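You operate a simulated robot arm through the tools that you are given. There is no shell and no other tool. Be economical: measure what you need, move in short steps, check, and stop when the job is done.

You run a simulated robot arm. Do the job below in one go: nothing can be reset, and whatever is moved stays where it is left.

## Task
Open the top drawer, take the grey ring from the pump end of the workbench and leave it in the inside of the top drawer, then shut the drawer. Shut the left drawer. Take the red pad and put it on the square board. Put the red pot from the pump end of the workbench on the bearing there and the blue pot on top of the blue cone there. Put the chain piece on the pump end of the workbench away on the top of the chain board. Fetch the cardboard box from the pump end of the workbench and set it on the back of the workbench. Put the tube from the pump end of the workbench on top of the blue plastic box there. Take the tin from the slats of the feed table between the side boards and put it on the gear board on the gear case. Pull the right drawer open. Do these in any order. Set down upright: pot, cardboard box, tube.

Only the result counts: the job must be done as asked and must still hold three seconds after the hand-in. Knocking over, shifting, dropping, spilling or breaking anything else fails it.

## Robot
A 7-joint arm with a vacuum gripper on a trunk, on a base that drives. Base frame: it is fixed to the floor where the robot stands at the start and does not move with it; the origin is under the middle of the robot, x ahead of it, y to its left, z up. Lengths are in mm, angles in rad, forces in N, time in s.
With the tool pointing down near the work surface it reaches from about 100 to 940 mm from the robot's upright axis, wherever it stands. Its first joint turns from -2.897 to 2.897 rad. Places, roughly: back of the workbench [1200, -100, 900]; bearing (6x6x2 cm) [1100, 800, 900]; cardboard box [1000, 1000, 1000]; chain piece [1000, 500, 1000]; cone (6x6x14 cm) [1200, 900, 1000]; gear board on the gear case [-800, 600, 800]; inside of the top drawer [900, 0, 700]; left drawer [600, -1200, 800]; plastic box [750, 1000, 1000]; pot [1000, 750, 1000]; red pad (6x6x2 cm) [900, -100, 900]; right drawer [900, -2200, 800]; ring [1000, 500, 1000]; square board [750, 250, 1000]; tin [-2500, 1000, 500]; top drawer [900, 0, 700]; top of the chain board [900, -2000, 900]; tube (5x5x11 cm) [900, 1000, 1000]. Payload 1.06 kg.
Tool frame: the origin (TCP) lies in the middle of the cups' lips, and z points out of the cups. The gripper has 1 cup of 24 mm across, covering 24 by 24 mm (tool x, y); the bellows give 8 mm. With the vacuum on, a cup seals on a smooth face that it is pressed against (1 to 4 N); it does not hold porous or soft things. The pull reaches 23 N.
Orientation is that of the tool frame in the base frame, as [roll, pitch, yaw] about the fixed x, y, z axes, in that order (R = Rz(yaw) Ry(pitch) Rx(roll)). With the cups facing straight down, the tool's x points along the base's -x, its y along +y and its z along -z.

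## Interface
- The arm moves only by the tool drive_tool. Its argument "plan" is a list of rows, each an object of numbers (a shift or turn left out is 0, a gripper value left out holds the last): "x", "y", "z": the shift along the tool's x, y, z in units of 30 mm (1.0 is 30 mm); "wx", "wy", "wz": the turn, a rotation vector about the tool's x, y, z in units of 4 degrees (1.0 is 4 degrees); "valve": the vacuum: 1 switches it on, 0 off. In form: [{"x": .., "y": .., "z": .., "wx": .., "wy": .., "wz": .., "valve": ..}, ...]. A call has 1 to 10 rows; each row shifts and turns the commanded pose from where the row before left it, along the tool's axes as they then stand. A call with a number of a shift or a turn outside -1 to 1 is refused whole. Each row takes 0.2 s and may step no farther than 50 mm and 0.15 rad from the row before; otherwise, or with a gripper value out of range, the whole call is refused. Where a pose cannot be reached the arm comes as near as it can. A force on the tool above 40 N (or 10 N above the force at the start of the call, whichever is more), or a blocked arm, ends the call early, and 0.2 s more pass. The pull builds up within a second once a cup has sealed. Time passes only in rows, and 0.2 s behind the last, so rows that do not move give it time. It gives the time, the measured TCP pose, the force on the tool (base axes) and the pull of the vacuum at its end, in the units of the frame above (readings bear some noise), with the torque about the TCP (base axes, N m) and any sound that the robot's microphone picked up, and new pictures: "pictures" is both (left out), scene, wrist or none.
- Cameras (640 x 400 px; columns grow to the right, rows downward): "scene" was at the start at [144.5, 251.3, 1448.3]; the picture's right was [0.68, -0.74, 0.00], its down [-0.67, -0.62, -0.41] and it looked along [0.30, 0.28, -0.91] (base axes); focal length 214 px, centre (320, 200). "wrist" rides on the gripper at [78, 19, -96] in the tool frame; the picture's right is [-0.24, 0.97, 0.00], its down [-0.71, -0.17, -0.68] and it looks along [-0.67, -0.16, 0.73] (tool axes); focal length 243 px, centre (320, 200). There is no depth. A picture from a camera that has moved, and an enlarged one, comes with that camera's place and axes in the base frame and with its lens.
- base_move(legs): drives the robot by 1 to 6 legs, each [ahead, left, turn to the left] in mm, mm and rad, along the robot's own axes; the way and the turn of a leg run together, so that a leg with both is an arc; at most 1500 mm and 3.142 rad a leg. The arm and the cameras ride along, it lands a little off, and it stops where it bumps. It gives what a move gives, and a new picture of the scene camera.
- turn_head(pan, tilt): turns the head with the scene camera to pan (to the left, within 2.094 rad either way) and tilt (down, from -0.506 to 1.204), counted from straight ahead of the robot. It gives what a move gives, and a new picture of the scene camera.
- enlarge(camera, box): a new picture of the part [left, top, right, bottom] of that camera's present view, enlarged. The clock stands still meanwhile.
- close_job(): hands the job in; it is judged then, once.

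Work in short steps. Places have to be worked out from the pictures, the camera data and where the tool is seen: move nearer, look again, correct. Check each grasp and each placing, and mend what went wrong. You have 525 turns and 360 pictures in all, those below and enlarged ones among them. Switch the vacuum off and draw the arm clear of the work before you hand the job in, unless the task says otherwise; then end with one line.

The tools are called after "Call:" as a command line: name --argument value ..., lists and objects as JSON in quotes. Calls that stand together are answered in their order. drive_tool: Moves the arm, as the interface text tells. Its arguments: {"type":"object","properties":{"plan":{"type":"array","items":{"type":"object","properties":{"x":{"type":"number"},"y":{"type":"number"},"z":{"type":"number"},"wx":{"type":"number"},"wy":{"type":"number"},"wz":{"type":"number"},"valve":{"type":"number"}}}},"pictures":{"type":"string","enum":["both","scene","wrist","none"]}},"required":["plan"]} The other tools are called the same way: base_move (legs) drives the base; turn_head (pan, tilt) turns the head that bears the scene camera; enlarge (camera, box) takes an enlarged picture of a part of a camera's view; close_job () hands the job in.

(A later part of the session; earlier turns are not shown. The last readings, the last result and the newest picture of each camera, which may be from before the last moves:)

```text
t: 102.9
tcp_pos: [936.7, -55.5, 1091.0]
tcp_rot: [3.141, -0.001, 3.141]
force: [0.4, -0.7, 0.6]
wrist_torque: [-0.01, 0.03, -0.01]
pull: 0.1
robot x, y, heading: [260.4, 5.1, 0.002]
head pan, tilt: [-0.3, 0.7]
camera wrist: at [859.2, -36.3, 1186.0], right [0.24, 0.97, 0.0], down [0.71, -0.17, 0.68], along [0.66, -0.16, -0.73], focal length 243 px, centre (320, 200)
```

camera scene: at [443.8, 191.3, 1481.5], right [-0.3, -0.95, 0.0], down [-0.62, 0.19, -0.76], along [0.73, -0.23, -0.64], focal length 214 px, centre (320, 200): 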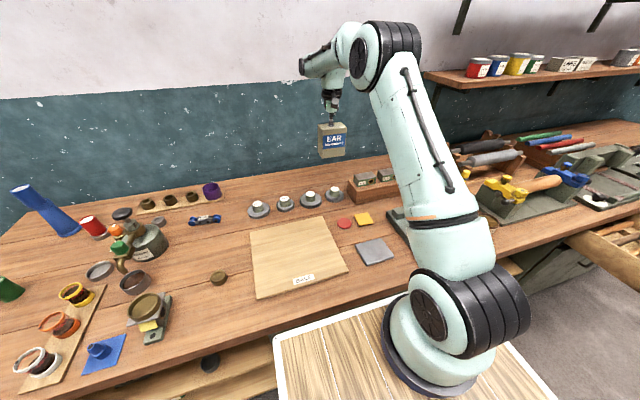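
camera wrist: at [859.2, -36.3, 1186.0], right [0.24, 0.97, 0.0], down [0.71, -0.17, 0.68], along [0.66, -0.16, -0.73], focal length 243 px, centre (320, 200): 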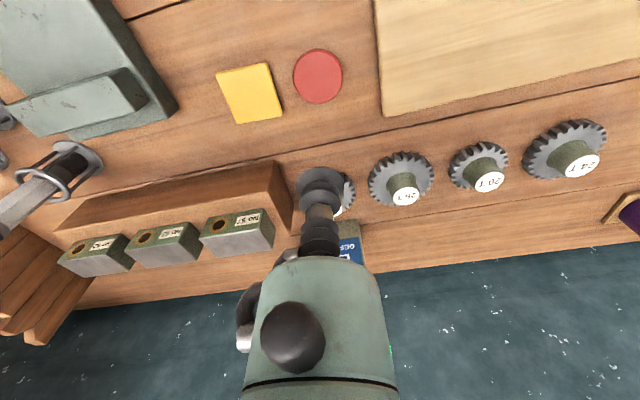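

Aligned over the pad; descend with vacuum.

Call:
drive_tool --plan '[{"z": 1}, {"z": 1}, {"z": 1}, {"z": 1}, {"z": 1}, {"z": 0.5, "valve": 1}, {"z": 0.2}, {"z": 0.15}, {"z": 0.1}]' --pictures "none"

```text
t: 104.9
tcp_pos: [937.0, -54.9, 912.5]
tcp_rot: [3.141, -0.003, 3.141]
force: [-1.3, 0.1, 3.7]
wrist_torque: [-0.04, -0.03, 0.03]
pull: 22.7
robot x, y, heading: [262.6, 7.2, -0.002]
head pan, tilt: [-0.3, 0.7]
```

Sealed. Lift, carry to the board's middle (≈ (872, 137)) and look.

Call:
drive_tool --plan '[{"z": -1}, {"z": -1}, {"z": -1}, {"y": 1, "x": 0.4}, {"y": 1, "x": 0.4}, {"y": 1, "x": 0.4}, {"y": 1, "x": 0.4}, {"y": 1, "x": 0.4}, {"y": 1, "x": 0.2}, {"y": 0.4}]' --pictures "both"

```text
t: 107.1
tcp_pos: [869.8, 137.2, 1002.8]
tcp_rot: [3.141, -0.002, 3.139]
force: [-0.8, 0.7, -0.7]
wrist_torque: [-0.01, -0.01, 0.03]
pull: 22.5
robot x, y, heading: [260.5, 6.0, -0.004]
head pan, tilt: [-0.3, 0.7]
camera scene: at [443.9, 191.2, 1481.5], right [-0.3, -0.95, 0.0], down [-0.62, 0.19, -0.76], along [0.73, -0.23, -0.64], focal length 214 px, centre (320, 200)
camera wrist: at [793.3, 156.2, 1097.3], right [0.24, 0.97, 0.0], down [0.71, -0.17, 0.68], along [0.66, -0.16, -0.73], focal length 243 px, centre (320, 200)
```

scene: 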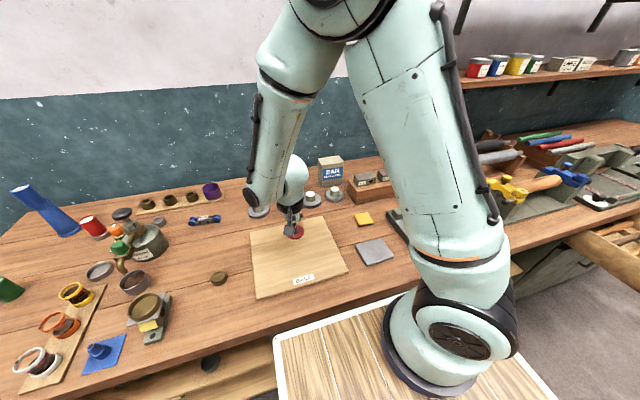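
wrist: 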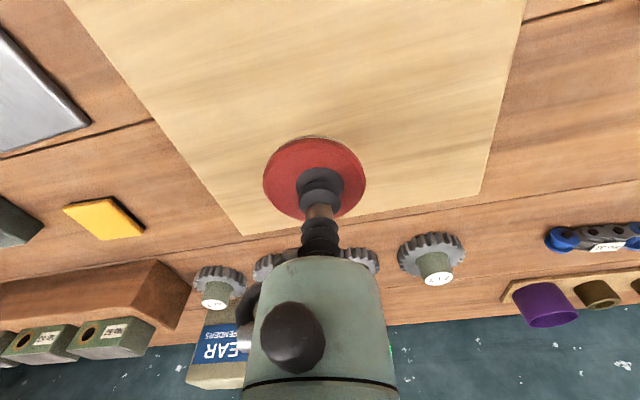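

Over the board's middle; lower onto it.

Call:
drive_tool --plan '[{"z": 1}, {"z": 1}, {"z": 0.3}, {"z": 0.1}, {"z": 0.1}, {"z": 0.07}]' --pictures "none"

```text
t: 108.5
tcp_pos: [871.6, 137.2, 926.2]
tcp_rot: [3.14, -0.001, 3.141]
force: [0.5, 0.0, -0.4]
wrist_torque: [-0.03, 0.0, -0.01]
pull: 23.3
robot x, y, heading: [261.6, 7.7, -0.003]
head pan, tilt: [-0.3, 0.7]
```

Call:
drive_tool --plan '[{"z": 0.1}, {"z": 0.07}, {"z": 0.07}]' --pictures "none"

```text
t: 109.3
tcp_pos: [872.5, 136.8, 918.4]
tcp_rot: [3.141, -0.003, -3.141]
force: [0.0, -1.4, 16.1]
wrist_torque: [-0.02, -0.03, 0.01]
pull: 22.8
robot x, y, heading: [262.4, 4.9, -0.003]
head pan, tilt: [-0.3, 0.7]
```

Call:
drive_tool --plan '[{"z": -0.05}, {"valve": 0}, {}, {}, {}, {"z": -0.1}, {"z": -0.5}, {"z": -1}, {"z": -1}, {"z": -1}]' --pictures "wrist"

```text
t: 111.5
tcp_pos: [871.1, 137.4, 1028.2]
tcp_rot: [3.137, -0.002, 3.139]
force: [-0.3, 0.3, -0.1]
wrist_torque: [0.0, 0.02, 0.02]
pull: 0.0
robot x, y, heading: [259.7, 7.5, -0.003]
head pan, tilt: [-0.3, 0.7]
camera wrist: at [794.6, 156.4, 1123.4], right [0.24, 0.97, 0.0], down [0.71, -0.17, 0.68], along [0.66, -0.16, -0.73], focal length 243 px, centre (320, 200)
```

wrist: 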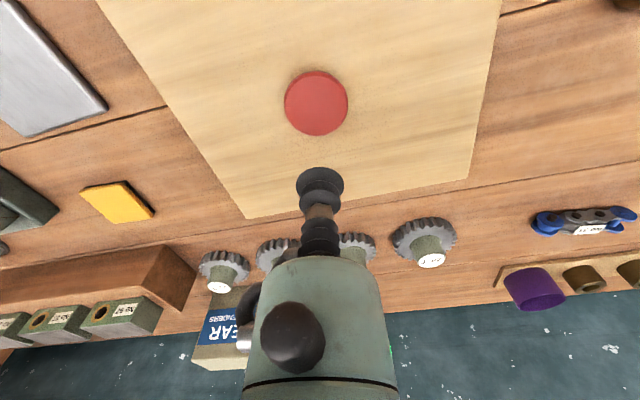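

Red pad lies on the board. Now the top drawer: I raise the tool, back off, and look at the drawers.

Call:
drive_tool --plan '[{"z": -1}, {"z": -1}, {"z": -1}, {"z": -1}, {"x": 1}, {"x": 1}, {"x": 1}, {"x": 1}]' --pictures "none"

Call:
base_move --legs '[[-400, 0, 0]]'

Call:
turn_head --pan -0.2 --tilt 0.75

Call:
enlarge --camera "scene" --box '[220, 160, 460, 310]'

```text
t: 113.3
tcp_pos: [751.7, 138.0, 1150.8]
tcp_rot: [3.14, -0.001, -3.141]
force: [0.2, 0.2, 0.1]
wrist_torque: [0.0, 0.02, -0.01]
pull: 0.0
robot x, y, heading: [265.0, 5.6, -0.001]
head pan, tilt: [-0.3, 0.7]
```

```text
t: 115.8
tcp_pos: [349.9, 136.1, 1149.5]
tcp_rot: [3.14, -0.003, 3.135]
force: [0.0, 0.5, 1.0]
wrist_torque: [0.02, 0.02, 0.0]
pull: 0.1
robot x, y, heading: [-143.8, 9.0, -0.009]
head pan, tilt: [-0.3, 0.7]
camera scene: at [41.6, 191.9, 1481.5], right [-0.3, -0.95, 0.0], down [-0.61, 0.19, -0.76], along [0.73, -0.23, -0.64], focal length 214 px, centre (320, 200)
```

scene: 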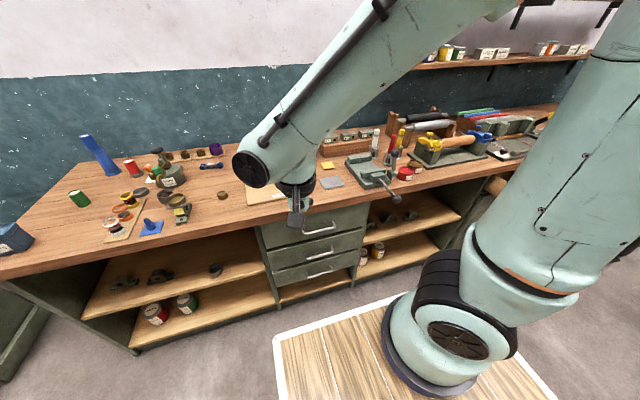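

```text
t: 116.5
tcp_pos: [348.3, 135.9, 1149.2]
tcp_rot: [3.139, -0.001, 3.133]
force: [0.4, 0.0, 0.0]
wrist_torque: [0.01, -0.02, 0.01]
pull: 0.0
robot x, y, heading: [-140.0, 7.8, -0.011]
head pan, tilt: [-0.201, 0.75]
camera scene: at [41.8, 200.5, 1477.2], right [-0.21, -0.98, 0.0], down [-0.67, 0.14, -0.73], along [0.72, -0.15, -0.68], focal length 214 px, centre (320, 200)
```

scene: 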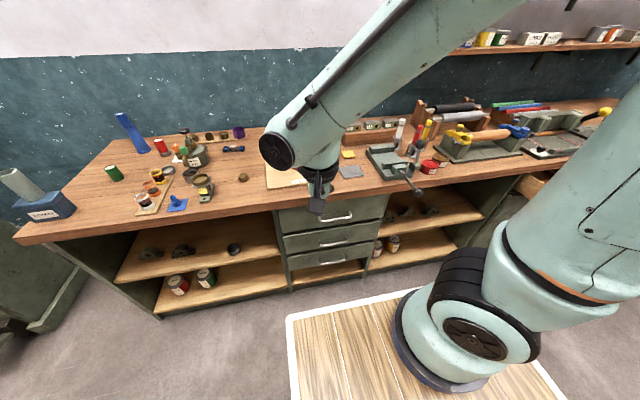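

```text
2.67 times, centred on (340, 235) of scene
camera zoom: at [41.8, 200.5, 1477.2], right [-0.21, -0.98, 0.0], down [-0.67, 0.14, -0.73], along [0.72, -0.15, -0.68], focal length 572 px, centre (267, 107)
```

zoom: 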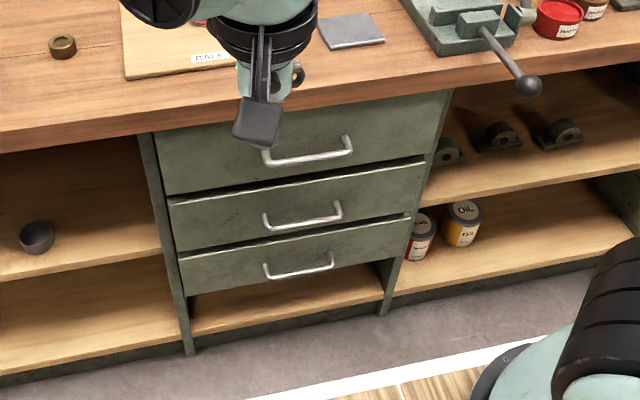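

Drawer front spans y≈−260..240, z≈700..850 at x≈670, handle centre z≈782. I pitch the tool to horizontal, facing the drawer, in stages, over clear air.

Call:
drive_tool --plan '[{"x": -1}, {"x": -1}, {"x": -1}, {"wy": 1}, {"wy": 1}, {"wy": 1}]' --pictures "none"

```text
t: 117.9
tcp_pos: [438.7, 135.1, 1149.5]
tcp_rot: [3.138, -0.212, 3.138]
force: [0.7, 0.1, -0.1]
wrist_torque: [0.03, 0.01, -0.02]
pull: 0.0
robot x, y, heading: [-141.7, 8.1, -0.004]
head pan, tilt: [-0.201, 0.75]
```

Wrong sense; I reverse the pitch direction.

Call:
drive_tool --plan '[{"wy": -1}, {"wy": -1}, {"wy": -1}, {"wy": -1}, {"wy": -1}, {"wy": -1}, {"wy": -1}, {"wy": -1}, {"wy": -1}, {"wy": -1}]' --pictures "none"

Call:
drive_tool --plan '[{"wy": -1}, {"wy": -1}, {"wy": -1}, {"wy": -1}, {"wy": -1}, {"wy": -1}, {"wy": -1}, {"wy": -1}, {"wy": -1}, {"wy": -1}]' --pictures "scene"

```text
t: 120.1
tcp_pos: [438.6, 135.6, 1157.8]
tcp_rot: [3.11, 0.438, 3.122]
force: [-0.2, 0.5, -0.2]
wrist_torque: [0.0, -0.01, 0.0]
pull: 0.1
out of reach, approached as far as the arm can: row 10
robot x, y, heading: [-141.1, 4.7, -0.002]
head pan, tilt: [-0.201, 0.75]
```

```text
t: 121.9
tcp_pos: [433.9, 138.2, 1163.8]
tcp_rot: [2.845, 0.798, 2.914]
force: [1.3, 0.4, 0.0]
wrist_torque: [0.0, 0.03, 0.0]
pull: 0.0
out of reach, approached as far as the arm can: row 1, 2
robot x, y, heading: [-142.3, 4.4, -0.007]
head pan, tilt: [-0.201, 0.75]
stopped in row 9: the arm was blocked; the commanded pose is now the measured one
camera scene: at [35.8, 251.5, 1475.9], right [0.41, -0.91, 0.0], down [-0.63, -0.28, -0.72], along [0.66, 0.3, -0.69], focal length 214 px, centre (320, 200)
```

scene: 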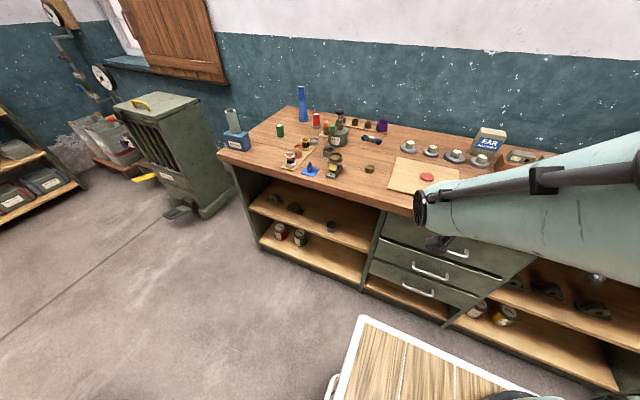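

The elbow bumped the camera head. I extend the tool outward along its axis to unfold the arm.

Call:
drive_tool --plan '[{"z": 1}, {"z": 1}, {"z": 1}, {"z": 1}, {"z": 1}]' --pictures "scene"

Call:
turn_head --pan 0.4 --tilt 0.8

```text
t: 123.1
tcp_pos: [547.0, 153.9, 1062.8]
tcp_rot: [2.85, 0.805, 2.911]
force: [0.4, -1.0, -0.4]
wrist_torque: [-0.01, 0.01, 0.0]
pull: 0.1
robot x, y, heading: [-139.4, 7.1, -0.006]
head pan, tilt: [-0.201, 0.75]
camera scene: at [41.4, 200.3, 1477.3], right [-0.21, -0.98, 0.0], down [-0.67, 0.14, -0.73], along [0.72, -0.15, -0.68], focal length 214 px, centre (320, 200)
```

scene: 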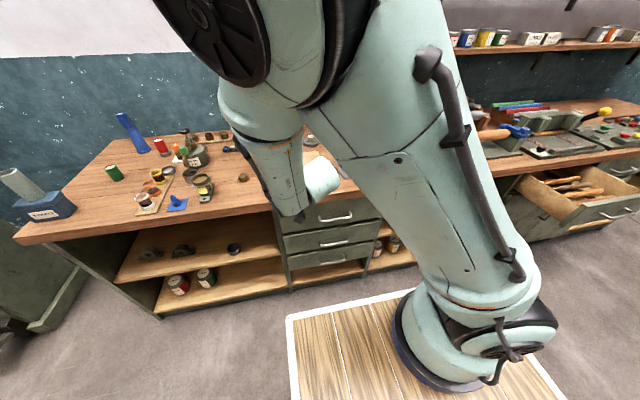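

```text
t: 124.1
tcp_pos: [545.7, 153.7, 1064.5]
tcp_rot: [2.852, 0.804, 2.912]
force: [-0.4, 0.5, 0.3]
wrist_torque: [-0.01, -0.06, -0.02]
pull: 0.1
robot x, y, heading: [-141.3, 5.7, -0.01]
head pan, tilt: [0.4, 0.799]
camera scene: at [35.3, 248.4, 1473.2], right [0.38, -0.92, 0.0], down [-0.66, -0.27, -0.7], along [0.64, 0.27, -0.72], focal length 214 px, centre (320, 200)
```

scene: 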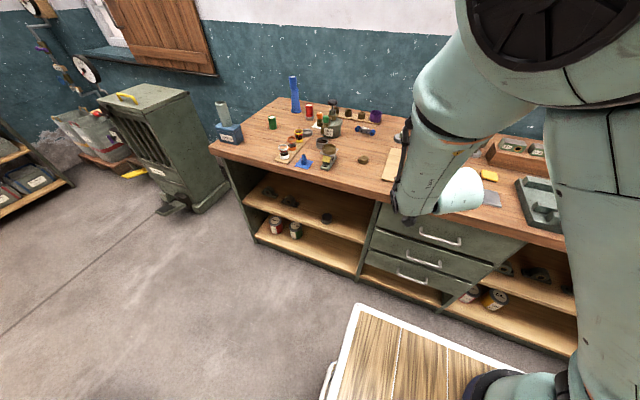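

I shift the base 300 mm left so the arm works toward its right, away from the camera head.

Call:
base_move --legs '[[0, 300, 0]]'

Call:
drive_tool --plan '[{"y": -1}, {"y": -1}, {"y": -1}, {"y": -1}, {"y": -1}, {"y": -1, "x": -0.6, "z": 0.6}, {"y": -1, "x": -0.6, "z": 0.6}, {"y": -1, "x": -0.6, "z": 0.6}, {"y": -1, "x": -0.6, "z": 0.6}, {"y": -1, "x": -0.6, "z": 0.6}]' --pictures "scene"

```text
t: 126.2
tcp_pos: [547.8, 455.7, 1064.6]
tcp_rot: [2.852, 0.806, 2.912]
force: [0.5, -0.3, 0.1]
wrist_torque: [-0.01, -0.01, 0.01]
pull: 0.1
robot x, y, heading: [-140.1, 308.6, -0.008]
head pan, tilt: [0.4, 0.799]
camera scene: at [37.1, 550.4, 1473.2], right [0.38, -0.92, 0.0], down [-0.66, -0.28, -0.7], along [0.64, 0.27, -0.72], focal length 214 px, centre (320, 200)
```

scene: 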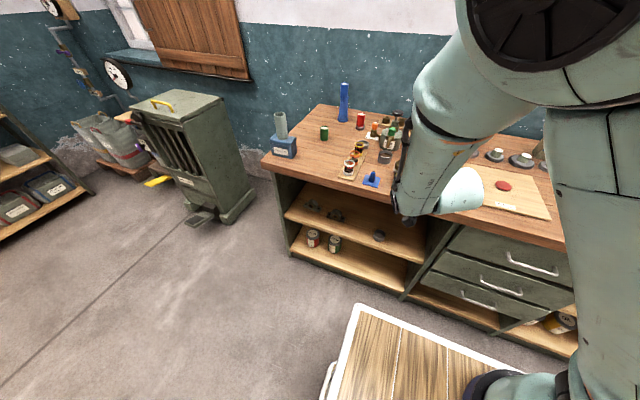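

```text
t: 128.4
tcp_pos: [698.6, 172.9, 1014.4]
tcp_rot: [2.852, 0.803, 2.912]
force: [0.2, -0.2, -0.6]
wrist_torque: [-0.03, 0.02, -0.03]
pull: 0.0
out of reach, approached as far as the arm can: row 4, 5
robot x, y, heading: [-138.8, 310.2, -0.004]
head pan, tilt: [0.4, 0.799]
camera scene: at [36.7, 550.7, 1473.2], right [0.38, -0.92, 0.0], down [-0.66, -0.28, -0.7], along [0.64, 0.27, -0.72], focal length 214 px, centre (320, 200)
```

scene: 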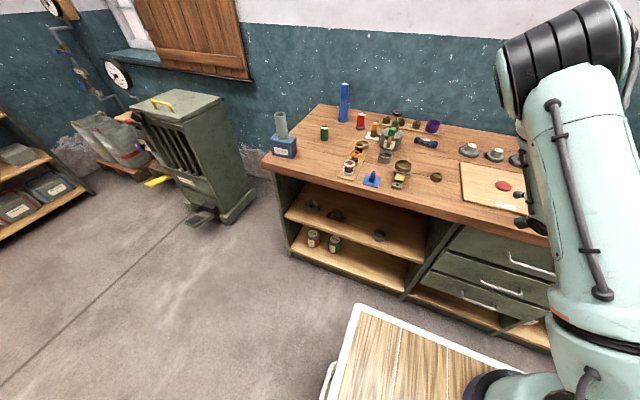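

Now the elbow is clear. I rotate the tool to horizontal (+x) and check the readings.

Call:
drive_tool --plan '[{"wx": 0.074, "wy": -0.966, "wz": -0.256}, {"wx": 0.074, "wy": -0.966, "wz": -0.256}, {"wx": 0.074, "wy": -0.966, "wz": -0.256}, {"wx": 0.074, "wy": -0.966, "wz": -0.256}, {"wx": 0.074, "wy": -0.966, "wz": -0.256}, {"wx": 0.074, "wy": -0.966, "wz": -0.256}, {"wx": 0.074, "wy": -0.966, "wz": -0.256}, {"wx": 0.074, "wy": -0.966, "wz": -0.256}, {"wx": 0.074, "wy": -0.966, "wz": -0.256}, {"wx": 0.074, "wy": -0.966, "wz": -0.256}]' --pictures "both"

```text
t: 130.6
tcp_pos: [699.0, 173.5, 1014.3]
tcp_rot: [2.869, 1.503, 2.872]
force: [0.7, -0.5, 0.0]
wrist_torque: [-0.02, 0.03, -0.02]
pull: 0.1
robot x, y, heading: [-138.2, 306.6, -0.008]
head pan, tilt: [0.4, 0.799]
camera scene: at [37.0, 550.3, 1473.2], right [0.38, -0.92, 0.0], down [-0.66, -0.27, -0.7], along [0.64, 0.27, -0.72], focal length 214 px, centre (320, 200)
camera wrist: at [599.3, 192.1, 941.9], right [0.01, 0.97, 0.25], down [-0.64, -0.19, 0.75], along [0.77, -0.17, 0.61], focal length 243 px, centre (320, 200)
```

scene: 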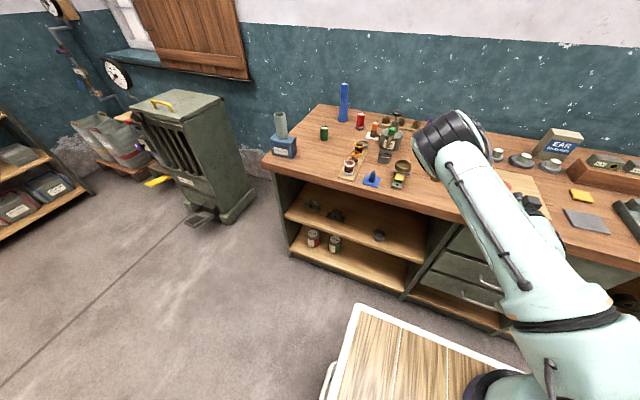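
wrist: 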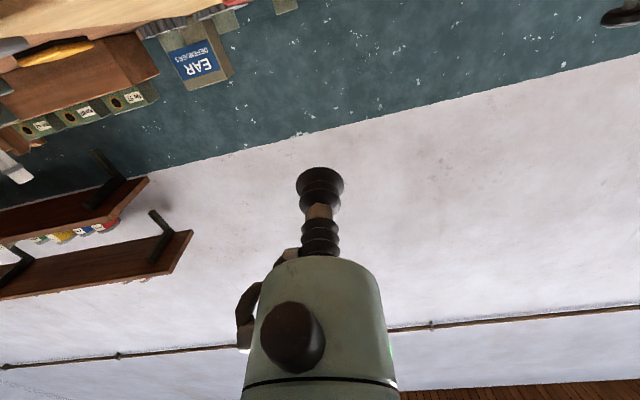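

One more turn row, then retract to x≈570 and lower toward z≈775 in front of the drawer.

Call:
drive_tool --plan '[{"wx": 0.075, "wy": -0.98, "wz": -0.26}, {"z": -1}, {"z": -1}, {"z": -1}, {"z": -1}, {"z": -0.4}]' --pictures "none"

Call:
drive_tool --plan '[{"x": 1}, {"x": 1}, {"x": 1}, {"x": 1}]' --pictures "both"

```text
t: 132.0
tcp_pos: [567.6, 173.4, 1013.3]
tcp_rot: [0.06, 1.568, 0.06]
force: [0.3, 0.2, 0.2]
wrist_torque: [-0.01, 0.0, -0.01]
pull: 0.0
robot x, y, heading: [-139.7, 307.8, -0.007]
head pan, tilt: [0.4, 0.799]
```

```text
t: 133.0
tcp_pos: [603.5, 167.5, 953.1]
tcp_rot: [-0.958, 1.571, -0.957]
force: [-0.6, -0.1, -0.2]
wrist_torque: [-0.01, 0.01, -0.02]
pull: 0.1
out of reach, approached as far as the arm can: row 2, 3, 4
robot x, y, heading: [-138.6, 306.3, -0.009]
head pan, tilt: [0.4, 0.799]
camera scene: at [37.0, 550.4, 1473.2], right [0.38, -0.92, 0.0], down [-0.66, -0.27, -0.7], along [0.64, 0.27, -0.72], focal length 214 px, centre (320, 200)
camera wrist: at [507.6, 185.9, 873.0], right [0.0, 0.97, 0.24], down [-0.68, -0.17, 0.71], along [0.73, -0.16, 0.67], focal length 243 px, centre (320, 200)
```

scene: 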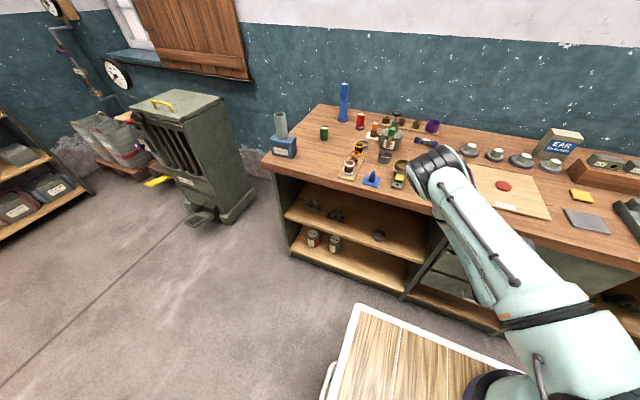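
wrist: 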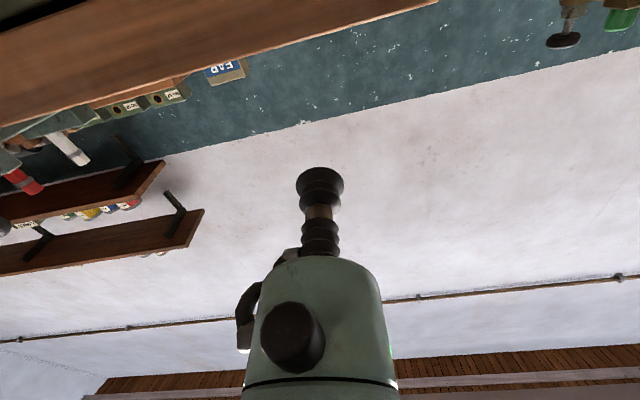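

Horizontal-forward is limited low down by the wrist. Better: let the arm reach to the robot's right with the forearm hanging, tool facing sideways (+x), and pull by driving the base. First I return to tool-down.

Call:
drive_tool --plan '[{"x": -1}, {"x": -1}, {"x": -1}, {"wy": 1}, {"wy": 1}, {"wy": 1}, {"wy": 1}, {"wy": 1}, {"wy": 1}, {"wy": 1}]' --pictures "none"

Call:
drive_tool --plan '[{"wy": 1}, {"wy": 1}, {"wy": 1}, {"wy": 1}, {"wy": 1}, {"wy": 1}, {"wy": 1}, {"wy": 1}, {"wy": 1}, {"wy": 1}]' --pictures "none"

Call:
drive_tool --plan '[{"wy": 1}, {"wy": 1}, {"wy": 1}, {"wy": 1}, {"wy": 1}]' --pictures "scene"

```text
t: 135.2
tcp_pos: [601.2, 167.8, 1041.0]
tcp_rot: [3.141, 1.294, 3.138]
force: [-0.1, 0.0, 0.8]
wrist_torque: [-0.01, -0.01, 0.01]
pull: 0.0
out of reach, approached as far as the arm can: row 8, 9, 10
robot x, y, heading: [-138.3, 309.4, -0.009]
head pan, tilt: [0.4, 0.799]
```

```text
t: 137.4
tcp_pos: [601.4, 167.5, 1042.2]
tcp_rot: [3.14, 1.292, 3.137]
force: [-0.1, -0.5, 0.2]
wrist_torque: [0.03, -0.01, 0.04]
pull: 0.0
out of reach, approached as far as the arm can: row 1, 2, 3, 4, 5, 6, 7, 8, 9, 10
robot x, y, heading: [-138.2, 309.5, -0.005]
head pan, tilt: [0.4, 0.799]
```

```text
t: 138.6
tcp_pos: [600.8, 166.1, 1041.4]
tcp_rot: [3.14, 1.293, 3.14]
force: [0.2, -0.1, 0.1]
wrist_torque: [0.0, -0.01, -0.01]
pull: 0.0
out of reach, approached as far as the arm can: row 1, 2, 3, 4, 5
robot x, y, heading: [-138.9, 309.8, -0.003]
head pan, tilt: [0.4, 0.799]
camera scene: at [37.1, 550.4, 1473.2], right [0.38, -0.92, 0.0], down [-0.66, -0.27, -0.7], along [0.64, 0.27, -0.72], focal length 214 px, centre (320, 200)
```

scene: 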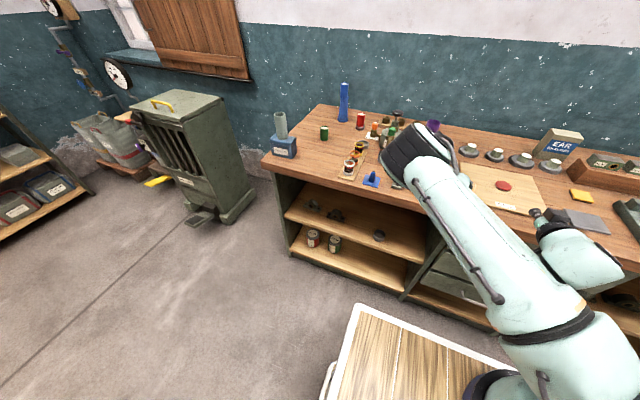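

The wrist is stuck in this posture; I raise and extend the tool to free it, then continue turning.

Call:
drive_tool --plan '[{"x": -1}, {"x": -1}, {"x": -1}, {"x": -1}, {"z": 1}, {"z": 1}, {"z": 1}, {"wy": 1}, {"wy": 1}, {"wy": 1}]' --pictures "none"

```text
t: 140.8
tcp_pos: [721.2, 166.5, 1131.4]
tcp_rot: [3.141, 1.083, 3.141]
force: [0.3, 0.4, 0.2]
wrist_torque: [-0.01, 0.01, 0.0]
pull: 0.0
robot x, y, heading: [-139.2, 306.9, -0.006]
head pan, tilt: [0.4, 0.799]
```

Call:
drive_tool --plan '[{"wy": 1}, {"wy": 1}, {"wy": 1}, {"wy": 1}, {"wy": 1}, {"wy": 1}, {"wy": 1}, {"wy": 1}, {"wy": 1}, {"wy": 1}]' --pictures "none"

Call:
drive_tool --plan '[{"wy": 1}, {"wy": 1}, {"wy": 1}, {"wy": 1}, {"wy": 1}, {"wy": 0.5}]' --pictures "scene"

```text
t: 143.0
tcp_pos: [720.8, 166.6, 1132.1]
tcp_rot: [-3.141, 0.384, 3.14]
force: [0.4, 0.1, 0.6]
wrist_torque: [0.01, 0.0, -0.02]
pull: 0.1
robot x, y, heading: [-139.0, 309.5, -0.01]
head pan, tilt: [0.4, 0.799]
```

```text
t: 144.4
tcp_pos: [719.9, 166.0, 1132.7]
tcp_rot: [3.139, 0.0, 3.141]
force: [0.3, -0.4, 0.3]
wrist_torque: [0.02, -0.03, 0.0]
pull: 0.0
robot x, y, heading: [-138.1, 311.4, -0.003]
head pan, tilt: [0.4, 0.799]
camera scene: at [37.0, 550.3, 1473.2], right [0.38, -0.92, 0.0], down [-0.66, -0.27, -0.7], along [0.64, 0.27, -0.72], focal length 214 px, centre (320, 200)
```

scene: 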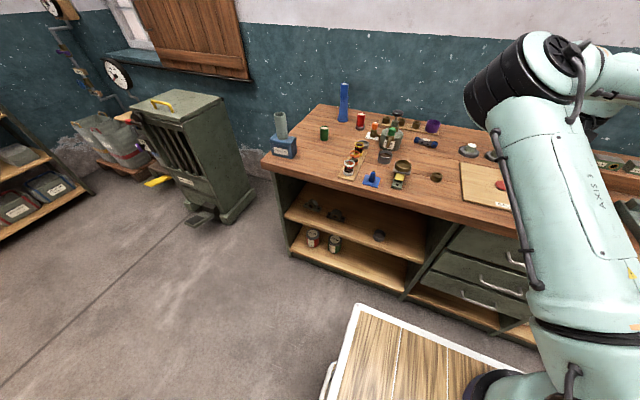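

Tool is down again. I swing the TCP to the robot's right side.

Call:
drive_tool --plan '[{"x": 1, "y": -0.5}, {"x": 1, "y": -0.5}, {"x": 1, "y": -0.5}, {"x": 1, "y": -0.5}, {"x": 1, "y": -0.5}, {"x": 1, "y": -0.5}, {"x": 1, "y": -0.5}, {"x": 1, "y": -0.5}, {"x": 1, "y": -0.5}, {"x": 1, "y": -0.5}]' --pictures "none"

Call:
drive_tool --plan '[{"x": 1, "y": -0.5}, {"x": 1, "y": -0.5}, {"x": 1, "y": -0.5}, {"x": 1, "y": -0.5}, {"x": 1, "y": -0.5}, {"x": 1, "y": -0.5}, {"x": 1, "y": -0.5}, {"x": 1, "y": -0.5}]' --pictures "none"

Call:
turn_head --pan -0.9 --tilt 0.8

```text
t: 146.6
tcp_pos: [420.3, 17.7, 1131.4]
tcp_rot: [-3.141, 0.003, -3.14]
force: [0.4, -1.0, 0.2]
wrist_torque: [0.0, 0.01, 0.02]
pull: 0.0
robot x, y, heading: [-139.6, 308.9, -0.006]
head pan, tilt: [0.4, 0.799]
```

```text
t: 148.4
tcp_pos: [192.0, -77.3, 1154.1]
tcp_rot: [-3.14, 0.001, 3.141]
force: [-0.6, 0.1, 0.6]
wrist_torque: [0.01, 0.01, 0.0]
pull: 0.0
out of reach, approached as far as the arm can: row 6, 7, 8
robot x, y, heading: [-140.4, 309.0, -0.006]
head pan, tilt: [0.4, 0.799]
```

```text
t: 149.8
tcp_pos: [192.1, -77.0, 1153.7]
tcp_rot: [-3.139, 0.0, -3.14]
force: [-0.4, -0.1, -0.2]
wrist_torque: [0.0, -0.05, -0.01]
pull: 0.0
robot x, y, heading: [-139.5, 309.4, -0.007]
head pan, tilt: [-0.901, 0.799]
camera scene: at [12.3, 455.9, 1473.2], right [-0.79, -0.62, 0.0], down [-0.44, 0.56, -0.7], along [0.43, -0.55, -0.72], focal length 214 px, centre (320, 200)
```

scene: 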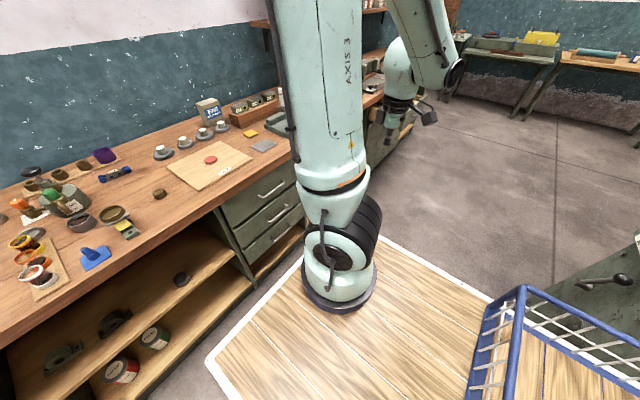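

The wrist roll (joint 7) seems to limit; I turn the tool about its axis 90° clockwise, which also suits the sideways posture.

Call:
drive_tool --plan '[{"wz": 1}, {"wz": 1}, {"wz": 1}, {"wz": 1}, {"wz": 1}, {"wz": 1}, {"wz": 1}, {"wz": 1}, {"wz": 1}, {"wz": 1}]' --pictures "none"

Call:
drive_tool --plan '[{"wz": 1}, {"wz": 1}, {"wz": 1}, {"wz": 1}, {"wz": 1}, {"wz": 1}, {"wz": 1}, {"wz": 1}, {"wz": 1}, {"wz": 1}]' --pictures "none"

Call:
drive_tool --plan '[{"wz": 1}, {"wz": 1}, {"wz": 0.5}]' --pictures "scene"

```text
t: 152.0
tcp_pos: [191.0, -77.1, 1152.8]
tcp_rot: [3.14, 0.001, 2.442]
force: [-0.2, 0.1, 1.2]
wrist_torque: [0.0, 0.0, -0.01]
pull: 0.1
robot x, y, heading: [-139.1, 306.0, -0.007]
head pan, tilt: [-0.901, 0.799]
```

```text
t: 154.2
tcp_pos: [191.8, -74.6, 1153.5]
tcp_rot: [3.141, -0.001, 1.743]
force: [-0.3, -0.7, 0.6]
wrist_torque: [0.0, -0.02, 0.02]
pull: 0.1
robot x, y, heading: [-138.1, 311.2, -0.006]
head pan, tilt: [-0.901, 0.799]
```

```text
t: 155.0
tcp_pos: [191.9, -77.3, 1152.6]
tcp_rot: [3.141, 0.001, 1.569]
force: [0.0, -0.1, -1.0]
wrist_torque: [-0.02, -0.02, 0.02]
pull: 0.1
robot x, y, heading: [-142.7, 306.6, -0.008]
head pan, tilt: [-0.901, 0.799]
camera scene: at [12.3, 455.8, 1473.2], right [-0.79, -0.62, 0.0], down [-0.44, 0.56, -0.7], along [0.43, -0.55, -0.72], focal length 214 px, centre (320, 200)
```

scene: 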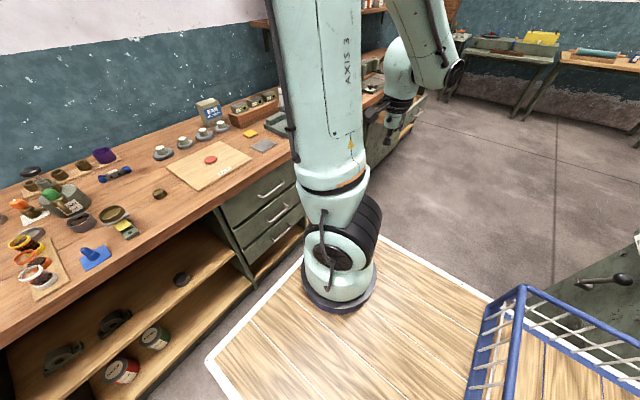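

Now pitch toward +x by turning about tool x.

Call:
drive_tool --plan '[{"wx": -1}, {"wx": -1}, {"wx": -1}, {"wx": -1}, {"wx": -1}, {"wx": -1}, {"wx": -1}, {"wx": -1}, {"wx": -1}, {"wx": -1}]' --pictures "none"

Call:
drive_tool --plan '[{"wx": -1}, {"wx": -1}, {"wx": -1}, {"wx": -1}, {"wx": -1}, {"wx": -1}, {"wx": -1}, {"wx": -1}, {"wx": -1}, {"wx": -1}]' --pictures "scene"

```text
t: 157.2
tcp_pos: [192.2, -76.0, 1153.8]
tcp_rot: [2.443, 0.001, 1.572]
force: [0.4, 0.3, 0.1]
wrist_torque: [0.03, -0.04, -0.04]
pull: 0.1
robot x, y, heading: [-140.7, 309.4, -0.008]
head pan, tilt: [-0.901, 0.799]
```

```text
t: 159.4
tcp_pos: [186.6, -82.9, 1161.0]
tcp_rot: [1.852, -0.014, 1.571]
force: [-0.8, 0.2, 0.3]
wrist_torque: [-0.02, 0.05, -0.03]
pull: 0.0
out of reach, approached as far as the arm can: row 2, 3, 5, 7
robot x, y, heading: [-140.9, 308.3, -0.003]
head pan, tilt: [-0.901, 0.799]
camera scene: at [12.5, 455.8, 1473.2], right [-0.79, -0.62, 0.0], down [-0.44, 0.56, -0.7], along [0.43, -0.55, -0.72], focal length 214 px, centre (320, 200)
```

scene: 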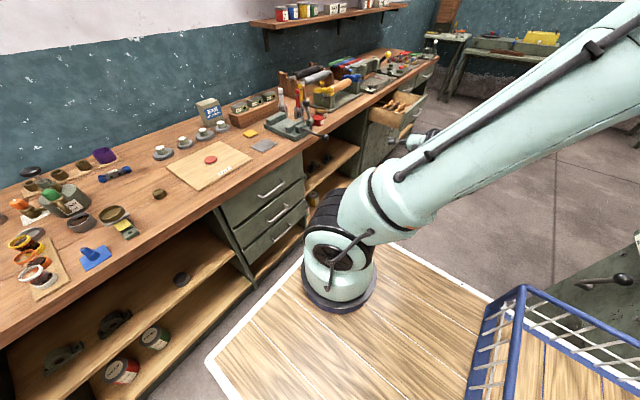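

Nearly horizontal. I finish the turn and begin lowering (tool y is now up).

Call:
drive_tool --plan '[{"wx": -1}, {"wx": -1}, {"wx": -1}, {"wx": -1}, {"y": -1}, {"y": -1}, {"y": -1}, {"y": -1}]' --pictures "scene"

```text
t: 161.2
tcp_pos: [184.0, -83.8, 1043.8]
tcp_rot: [1.575, -0.013, 1.57]
force: [0.9, 0.8, -0.5]
wrist_torque: [-0.03, -0.02, -0.05]
pull: 0.1
out of reach, approached as far as the arm can: row 2
robot x, y, heading: [-137.7, 309.6, -0.011]
head pan, tilt: [-0.901, 0.799]
camera scene: at [12.1, 456.1, 1473.2], right [-0.79, -0.62, 0.0], down [-0.44, 0.56, -0.7], along [0.43, -0.55, -0.72], focal length 214 px, centre (320, 200)
```

scene: 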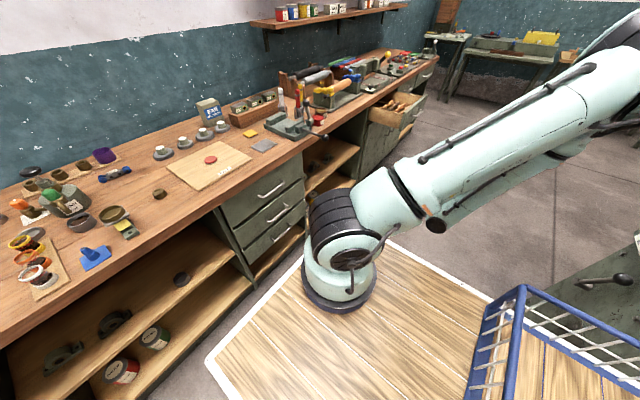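

Call:
drive_tool --plan '[{"y": -1}, {"y": -1}, {"y": -1}, {"y": -1}, {"y": -1}, {"y": -1}, {"y": -1}, {"y": -1}, {"y": -1}]' --pictures "both"

```text
t: 163.2
tcp_pos: [183.8, -80.3, 773.0]
tcp_rot: [1.572, -0.014, 1.569]
force: [0.0, -0.1, -0.4]
wrist_torque: [-0.03, 0.0, 0.0]
pull: 0.0
robot x, y, heading: [-140.7, 310.0, -0.005]
head pan, tilt: [-0.901, 0.799]
camera scene: at [12.2, 455.8, 1473.2], right [-0.79, -0.62, 0.0], down [-0.44, 0.56, -0.7], along [0.43, -0.55, -0.72], focal length 214 px, centre (320, 200)
camera wrist: at [88.6, -2.8, 792.8], right [0.0, -0.25, 0.97], down [-0.68, -0.71, -0.18], along [0.73, -0.66, -0.17], focal length 243 px, centre (320, 200)
```

scene: 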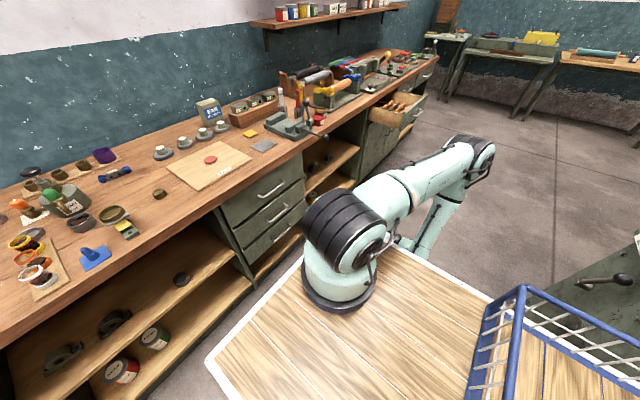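
wrist: 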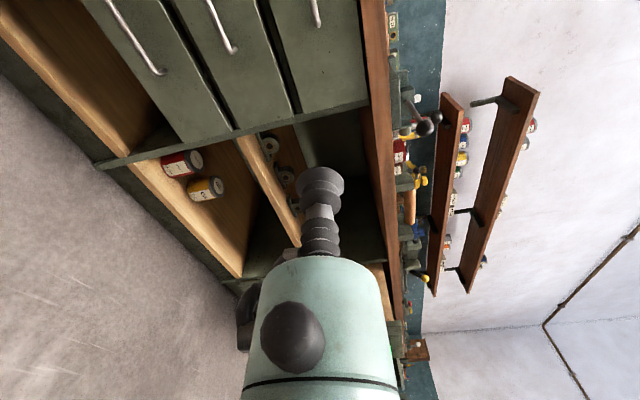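

Excellent: tool horizontal at z≈773. I drive left 230 (TCP y≈150, beside the handle) and extend the arm toward the drawer.

Call:
base_move --legs '[[0, 230, 0]]'

Call:
drive_tool --plan '[{"z": 1}, {"z": 1}, {"z": 1}, {"z": 1}, {"z": 1}, {"z": 1}, {"z": 1}, {"z": 1}]' --pictures "wrist"

```text
t: 165.0
tcp_pos: [185.9, 149.7, 773.8]
tcp_rot: [1.572, -0.013, 1.574]
force: [-0.2, 0.1, 1.4]
wrist_torque: [0.01, 0.02, 0.03]
pull: 0.2
robot x, y, heading: [-136.8, 541.2, -0.004]
head pan, tilt: [-0.901, 0.799]
camera scene: at [13.0, 686.9, 1473.2], right [-0.79, -0.62, 0.0], down [-0.44, 0.56, -0.7], along [0.43, -0.55, -0.72], focal length 214 px, centre (320, 200)
```

scene: 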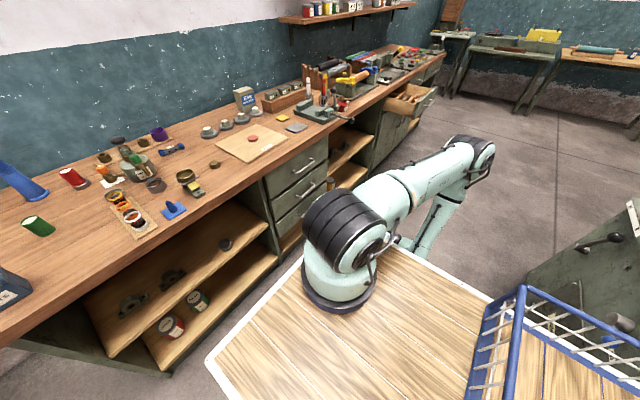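

```text
t: 166.8
tcp_pos: [426.7, 151.3, 774.8]
tcp_rot: [1.574, -0.015, 1.574]
force: [-0.1, 0.4, 0.4]
wrist_torque: [0.0, 0.02, 0.02]
pull: 0.1
robot x, y, heading: [-138.6, 540.4, -0.003]
head pan, tilt: [-0.901, 0.799]
camera wrist: at [331.2, 229.0, 793.4], right [0.0, -0.25, 0.97], down [-0.68, -0.71, -0.18], along [0.73, -0.66, -0.17], focal length 243 px, centre (320, 200)
```

wrist: 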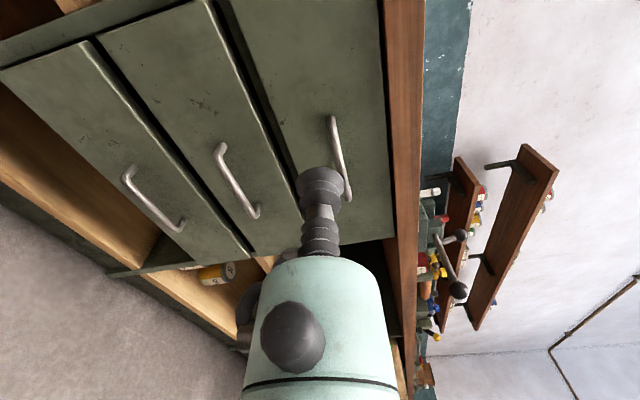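

The suction point ahead falls on the plain part of the top drawer's face beside the handle. I drive ahead 190.

Call:
base_move --legs '[[190, 0, 0]]'

Call:
drive_tool --plan '[{"z": 0.5}]' --pictures "wrist"

```text
t: 168.3
tcp_pos: [615.3, 151.0, 773.9]
tcp_rot: [1.573, -0.015, 1.575]
force: [0.1, -0.2, -0.1]
wrist_torque: [0.0, -0.02, 0.02]
pull: 0.0
robot x, y, heading: [46.0, 539.8, -0.001]
head pan, tilt: [-0.901, 0.799]
camera scene: at [202.5, 686.2, 1473.2], right [-0.79, -0.62, 0.0], down [-0.44, 0.56, -0.7], along [0.43, -0.55, -0.72], focal length 214 px, centre (320, 200)
```

scene: 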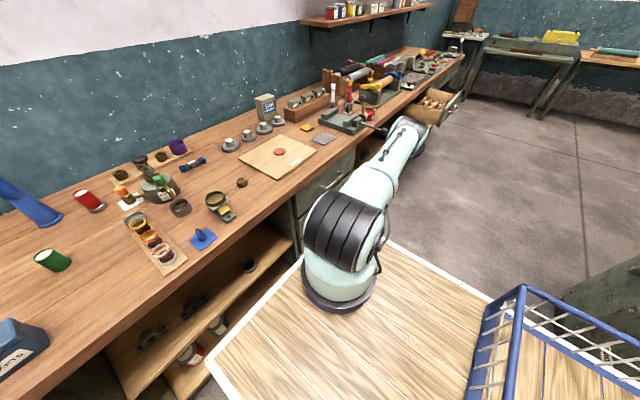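

```text
t: 168.7
tcp_pos: [630.9, 151.2, 774.5]
tcp_rot: [1.574, -0.013, 1.574]
force: [-0.8, 0.2, -0.1]
wrist_torque: [0.05, 0.01, 0.01]
pull: 0.0
robot x, y, heading: [47.1, 538.6, -0.004]
head pan, tilt: [-0.901, 0.799]
camera wrist: at [535.3, 228.1, 793.7], right [0.0, -0.25, 0.97], down [-0.68, -0.71, -0.18], along [0.73, -0.66, -0.17], focal length 243 px, centre (320, 200)
```

wrist: 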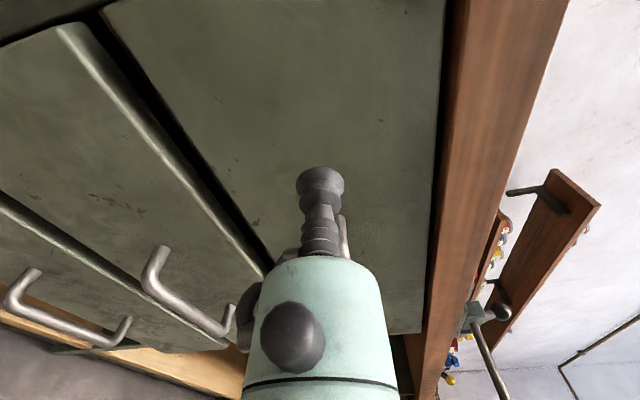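

Close to the face now; creep forward with vacuum on.

Call:
drive_tool --plan '[{"z": 0.3, "valve": 1}, {"z": 0.25}, {"z": 0.15}, {"z": 0.15}, {"z": 0.1}]' --pictures "none"

```text
t: 169.9
tcp_pos: [658.5, 151.3, 772.8]
tcp_rot: [1.574, -0.013, 1.574]
force: [0.5, -0.7, 0.4]
wrist_torque: [0.0, -0.04, 0.0]
pull: 0.1
robot x, y, heading: [52.3, 543.0, -0.003]
head pan, tilt: [-0.901, 0.799]
```

Call:
drive_tool --plan '[{"z": 0.1}, {"z": 0.1}, {"z": 0.1}, {"z": 0.1}, {"z": 0.1}, {"z": 0.1}]' --pictures "none"

```text
t: 171.3
tcp_pos: [676.5, 151.1, 773.9]
tcp_rot: [1.572, -0.013, 1.574]
force: [0.3, 0.0, 0.6]
wrist_torque: [-0.02, 0.0, -0.02]
pull: 0.0
robot x, y, heading: [48.8, 540.6, -0.004]
head pan, tilt: [-0.901, 0.799]
```

Call:
drive_tool --plan '[{"z": 0.1}, {"z": 0.1}, {"z": 0.1}, {"z": 0.1}, {"z": 0.1}, {"z": 0.1}]' --pictures "wrist"

```text
t: 172.6
tcp_pos: [689.9, 151.6, 773.9]
tcp_rot: [1.574, -0.014, 1.572]
force: [-16.6, 4.5, 14.1]
wrist_torque: [-0.08, 0.22, -0.05]
pull: 23.1
robot x, y, heading: [53.9, 539.8, 0.001]
head pan, tilt: [-0.901, 0.799]
stopped in row 6: the force on the tool passed its limit at 46 N (the readings are from after the stop); the commanded pose is now the measured one
camera wrist: at [594.9, 228.9, 793.4], right [0.0, -0.25, 0.97], down [-0.69, -0.71, -0.18], along [0.73, -0.66, -0.17], focal length 243 px, centre (320, 200)
```

wrist: 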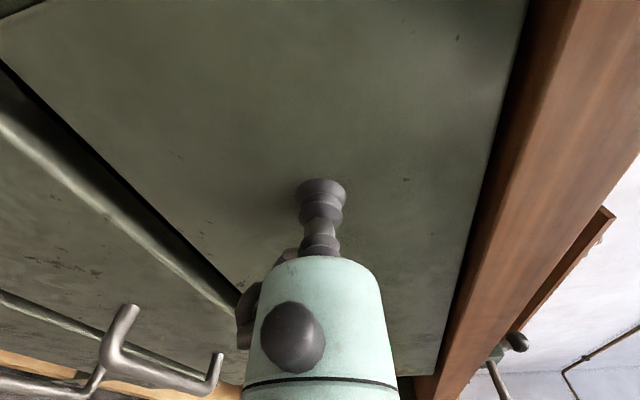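

Sealed on the drawer front at x≈690. I pull gently with the arm first.

Call:
drive_tool --plan '[{"z": -0.15}, {"z": -0.2}, {"z": -0.2}, {"z": -0.3}, {"z": -0.3}, {"z": -0.3}, {"z": -0.3}]' --pictures "wrist"

```text
t: 174.2
tcp_pos: [638.0, 150.5, 773.5]
tcp_rot: [1.577, -0.016, 1.574]
force: [-0.1, 4.7, -3.2]
wrist_torque: [-0.13, 0.04, -0.11]
pull: 23.0
robot x, y, heading: [52.4, 539.8, -0.005]
head pan, tilt: [-0.901, 0.799]
camera wrist: at [543.0, 228.8, 793.0], right [0.01, -0.25, 0.97], down [-0.69, -0.71, -0.18], along [0.73, -0.66, -0.18], focal length 243 px, centre (320, 200)
```

wrist: 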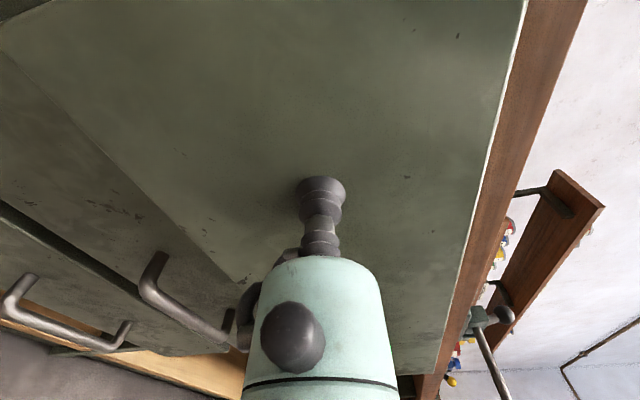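

The drawer slides. Continue pulling with the arm.

Call:
drive_tool --plan '[{"z": -0.5}, {"z": -0.6}, {"z": -0.6}, {"z": -0.6}, {"z": -0.6}, {"z": -0.6}, {"z": -0.6}, {"z": -0.6}, {"z": -0.6}, {"z": -0.5}]' --pictures "both"

```text
t: 176.4
tcp_pos: [463.9, 151.3, 774.4]
tcp_rot: [1.576, -0.014, 1.572]
force: [-0.5, 3.9, -9.0]
wrist_torque: [0.03, -0.1, -0.03]
pull: 22.8
robot x, y, heading: [54.7, 539.1, -0.001]
head pan, tilt: [-0.901, 0.799]
camera scene: at [202.5, 686.2, 1473.2], right [-0.79, -0.62, 0.0], down [-0.44, 0.56, -0.7], along [0.43, -0.55, -0.72], focal length 214 px, centre (320, 200)
camera wrist: at [369.2, 228.7, 793.9], right [0.01, -0.25, 0.97], down [-0.69, -0.71, -0.18], along [0.73, -0.66, -0.18], focal length 243 px, centre (320, 200)
```

scene: 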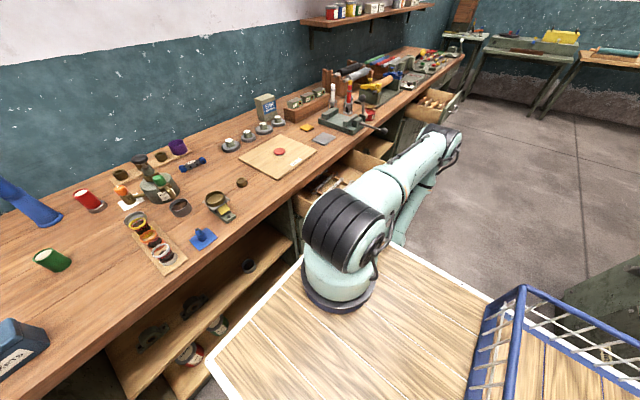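
wrist: 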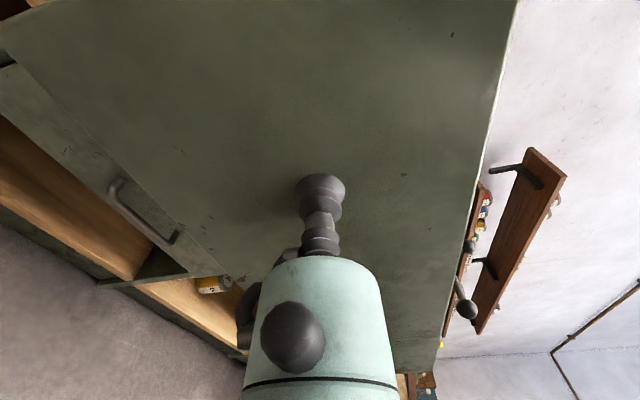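

Open by ~225 mm. Release and back away.

Call:
drive_tool --plan '[{"valve": 0}, {}, {}, {}, {"z": -0.1}, {"z": -0.4}, {"z": -0.8}, {"z": -0.8}]' --pictures "wrist"

```text
t: 178.2
tcp_pos: [401.8, 150.4, 773.3]
tcp_rot: [1.574, -0.013, 1.572]
force: [0.1, 0.5, -0.1]
wrist_torque: [-0.01, 0.0, 0.02]
pull: 0.0
robot x, y, heading: [49.7, 538.5, -0.002]
head pan, tilt: [-0.901, 0.799]
camera wrist: at [306.6, 228.3, 793.7], right [0.0, -0.25, 0.97], down [-0.68, -0.71, -0.18], along [0.73, -0.66, -0.17], focal length 243 px, centre (320, 200)
```

wrist: 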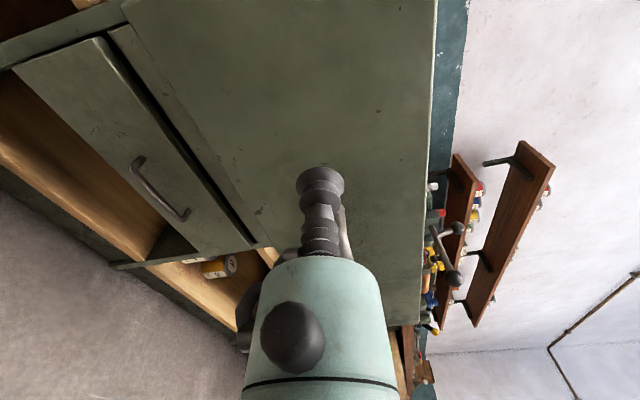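

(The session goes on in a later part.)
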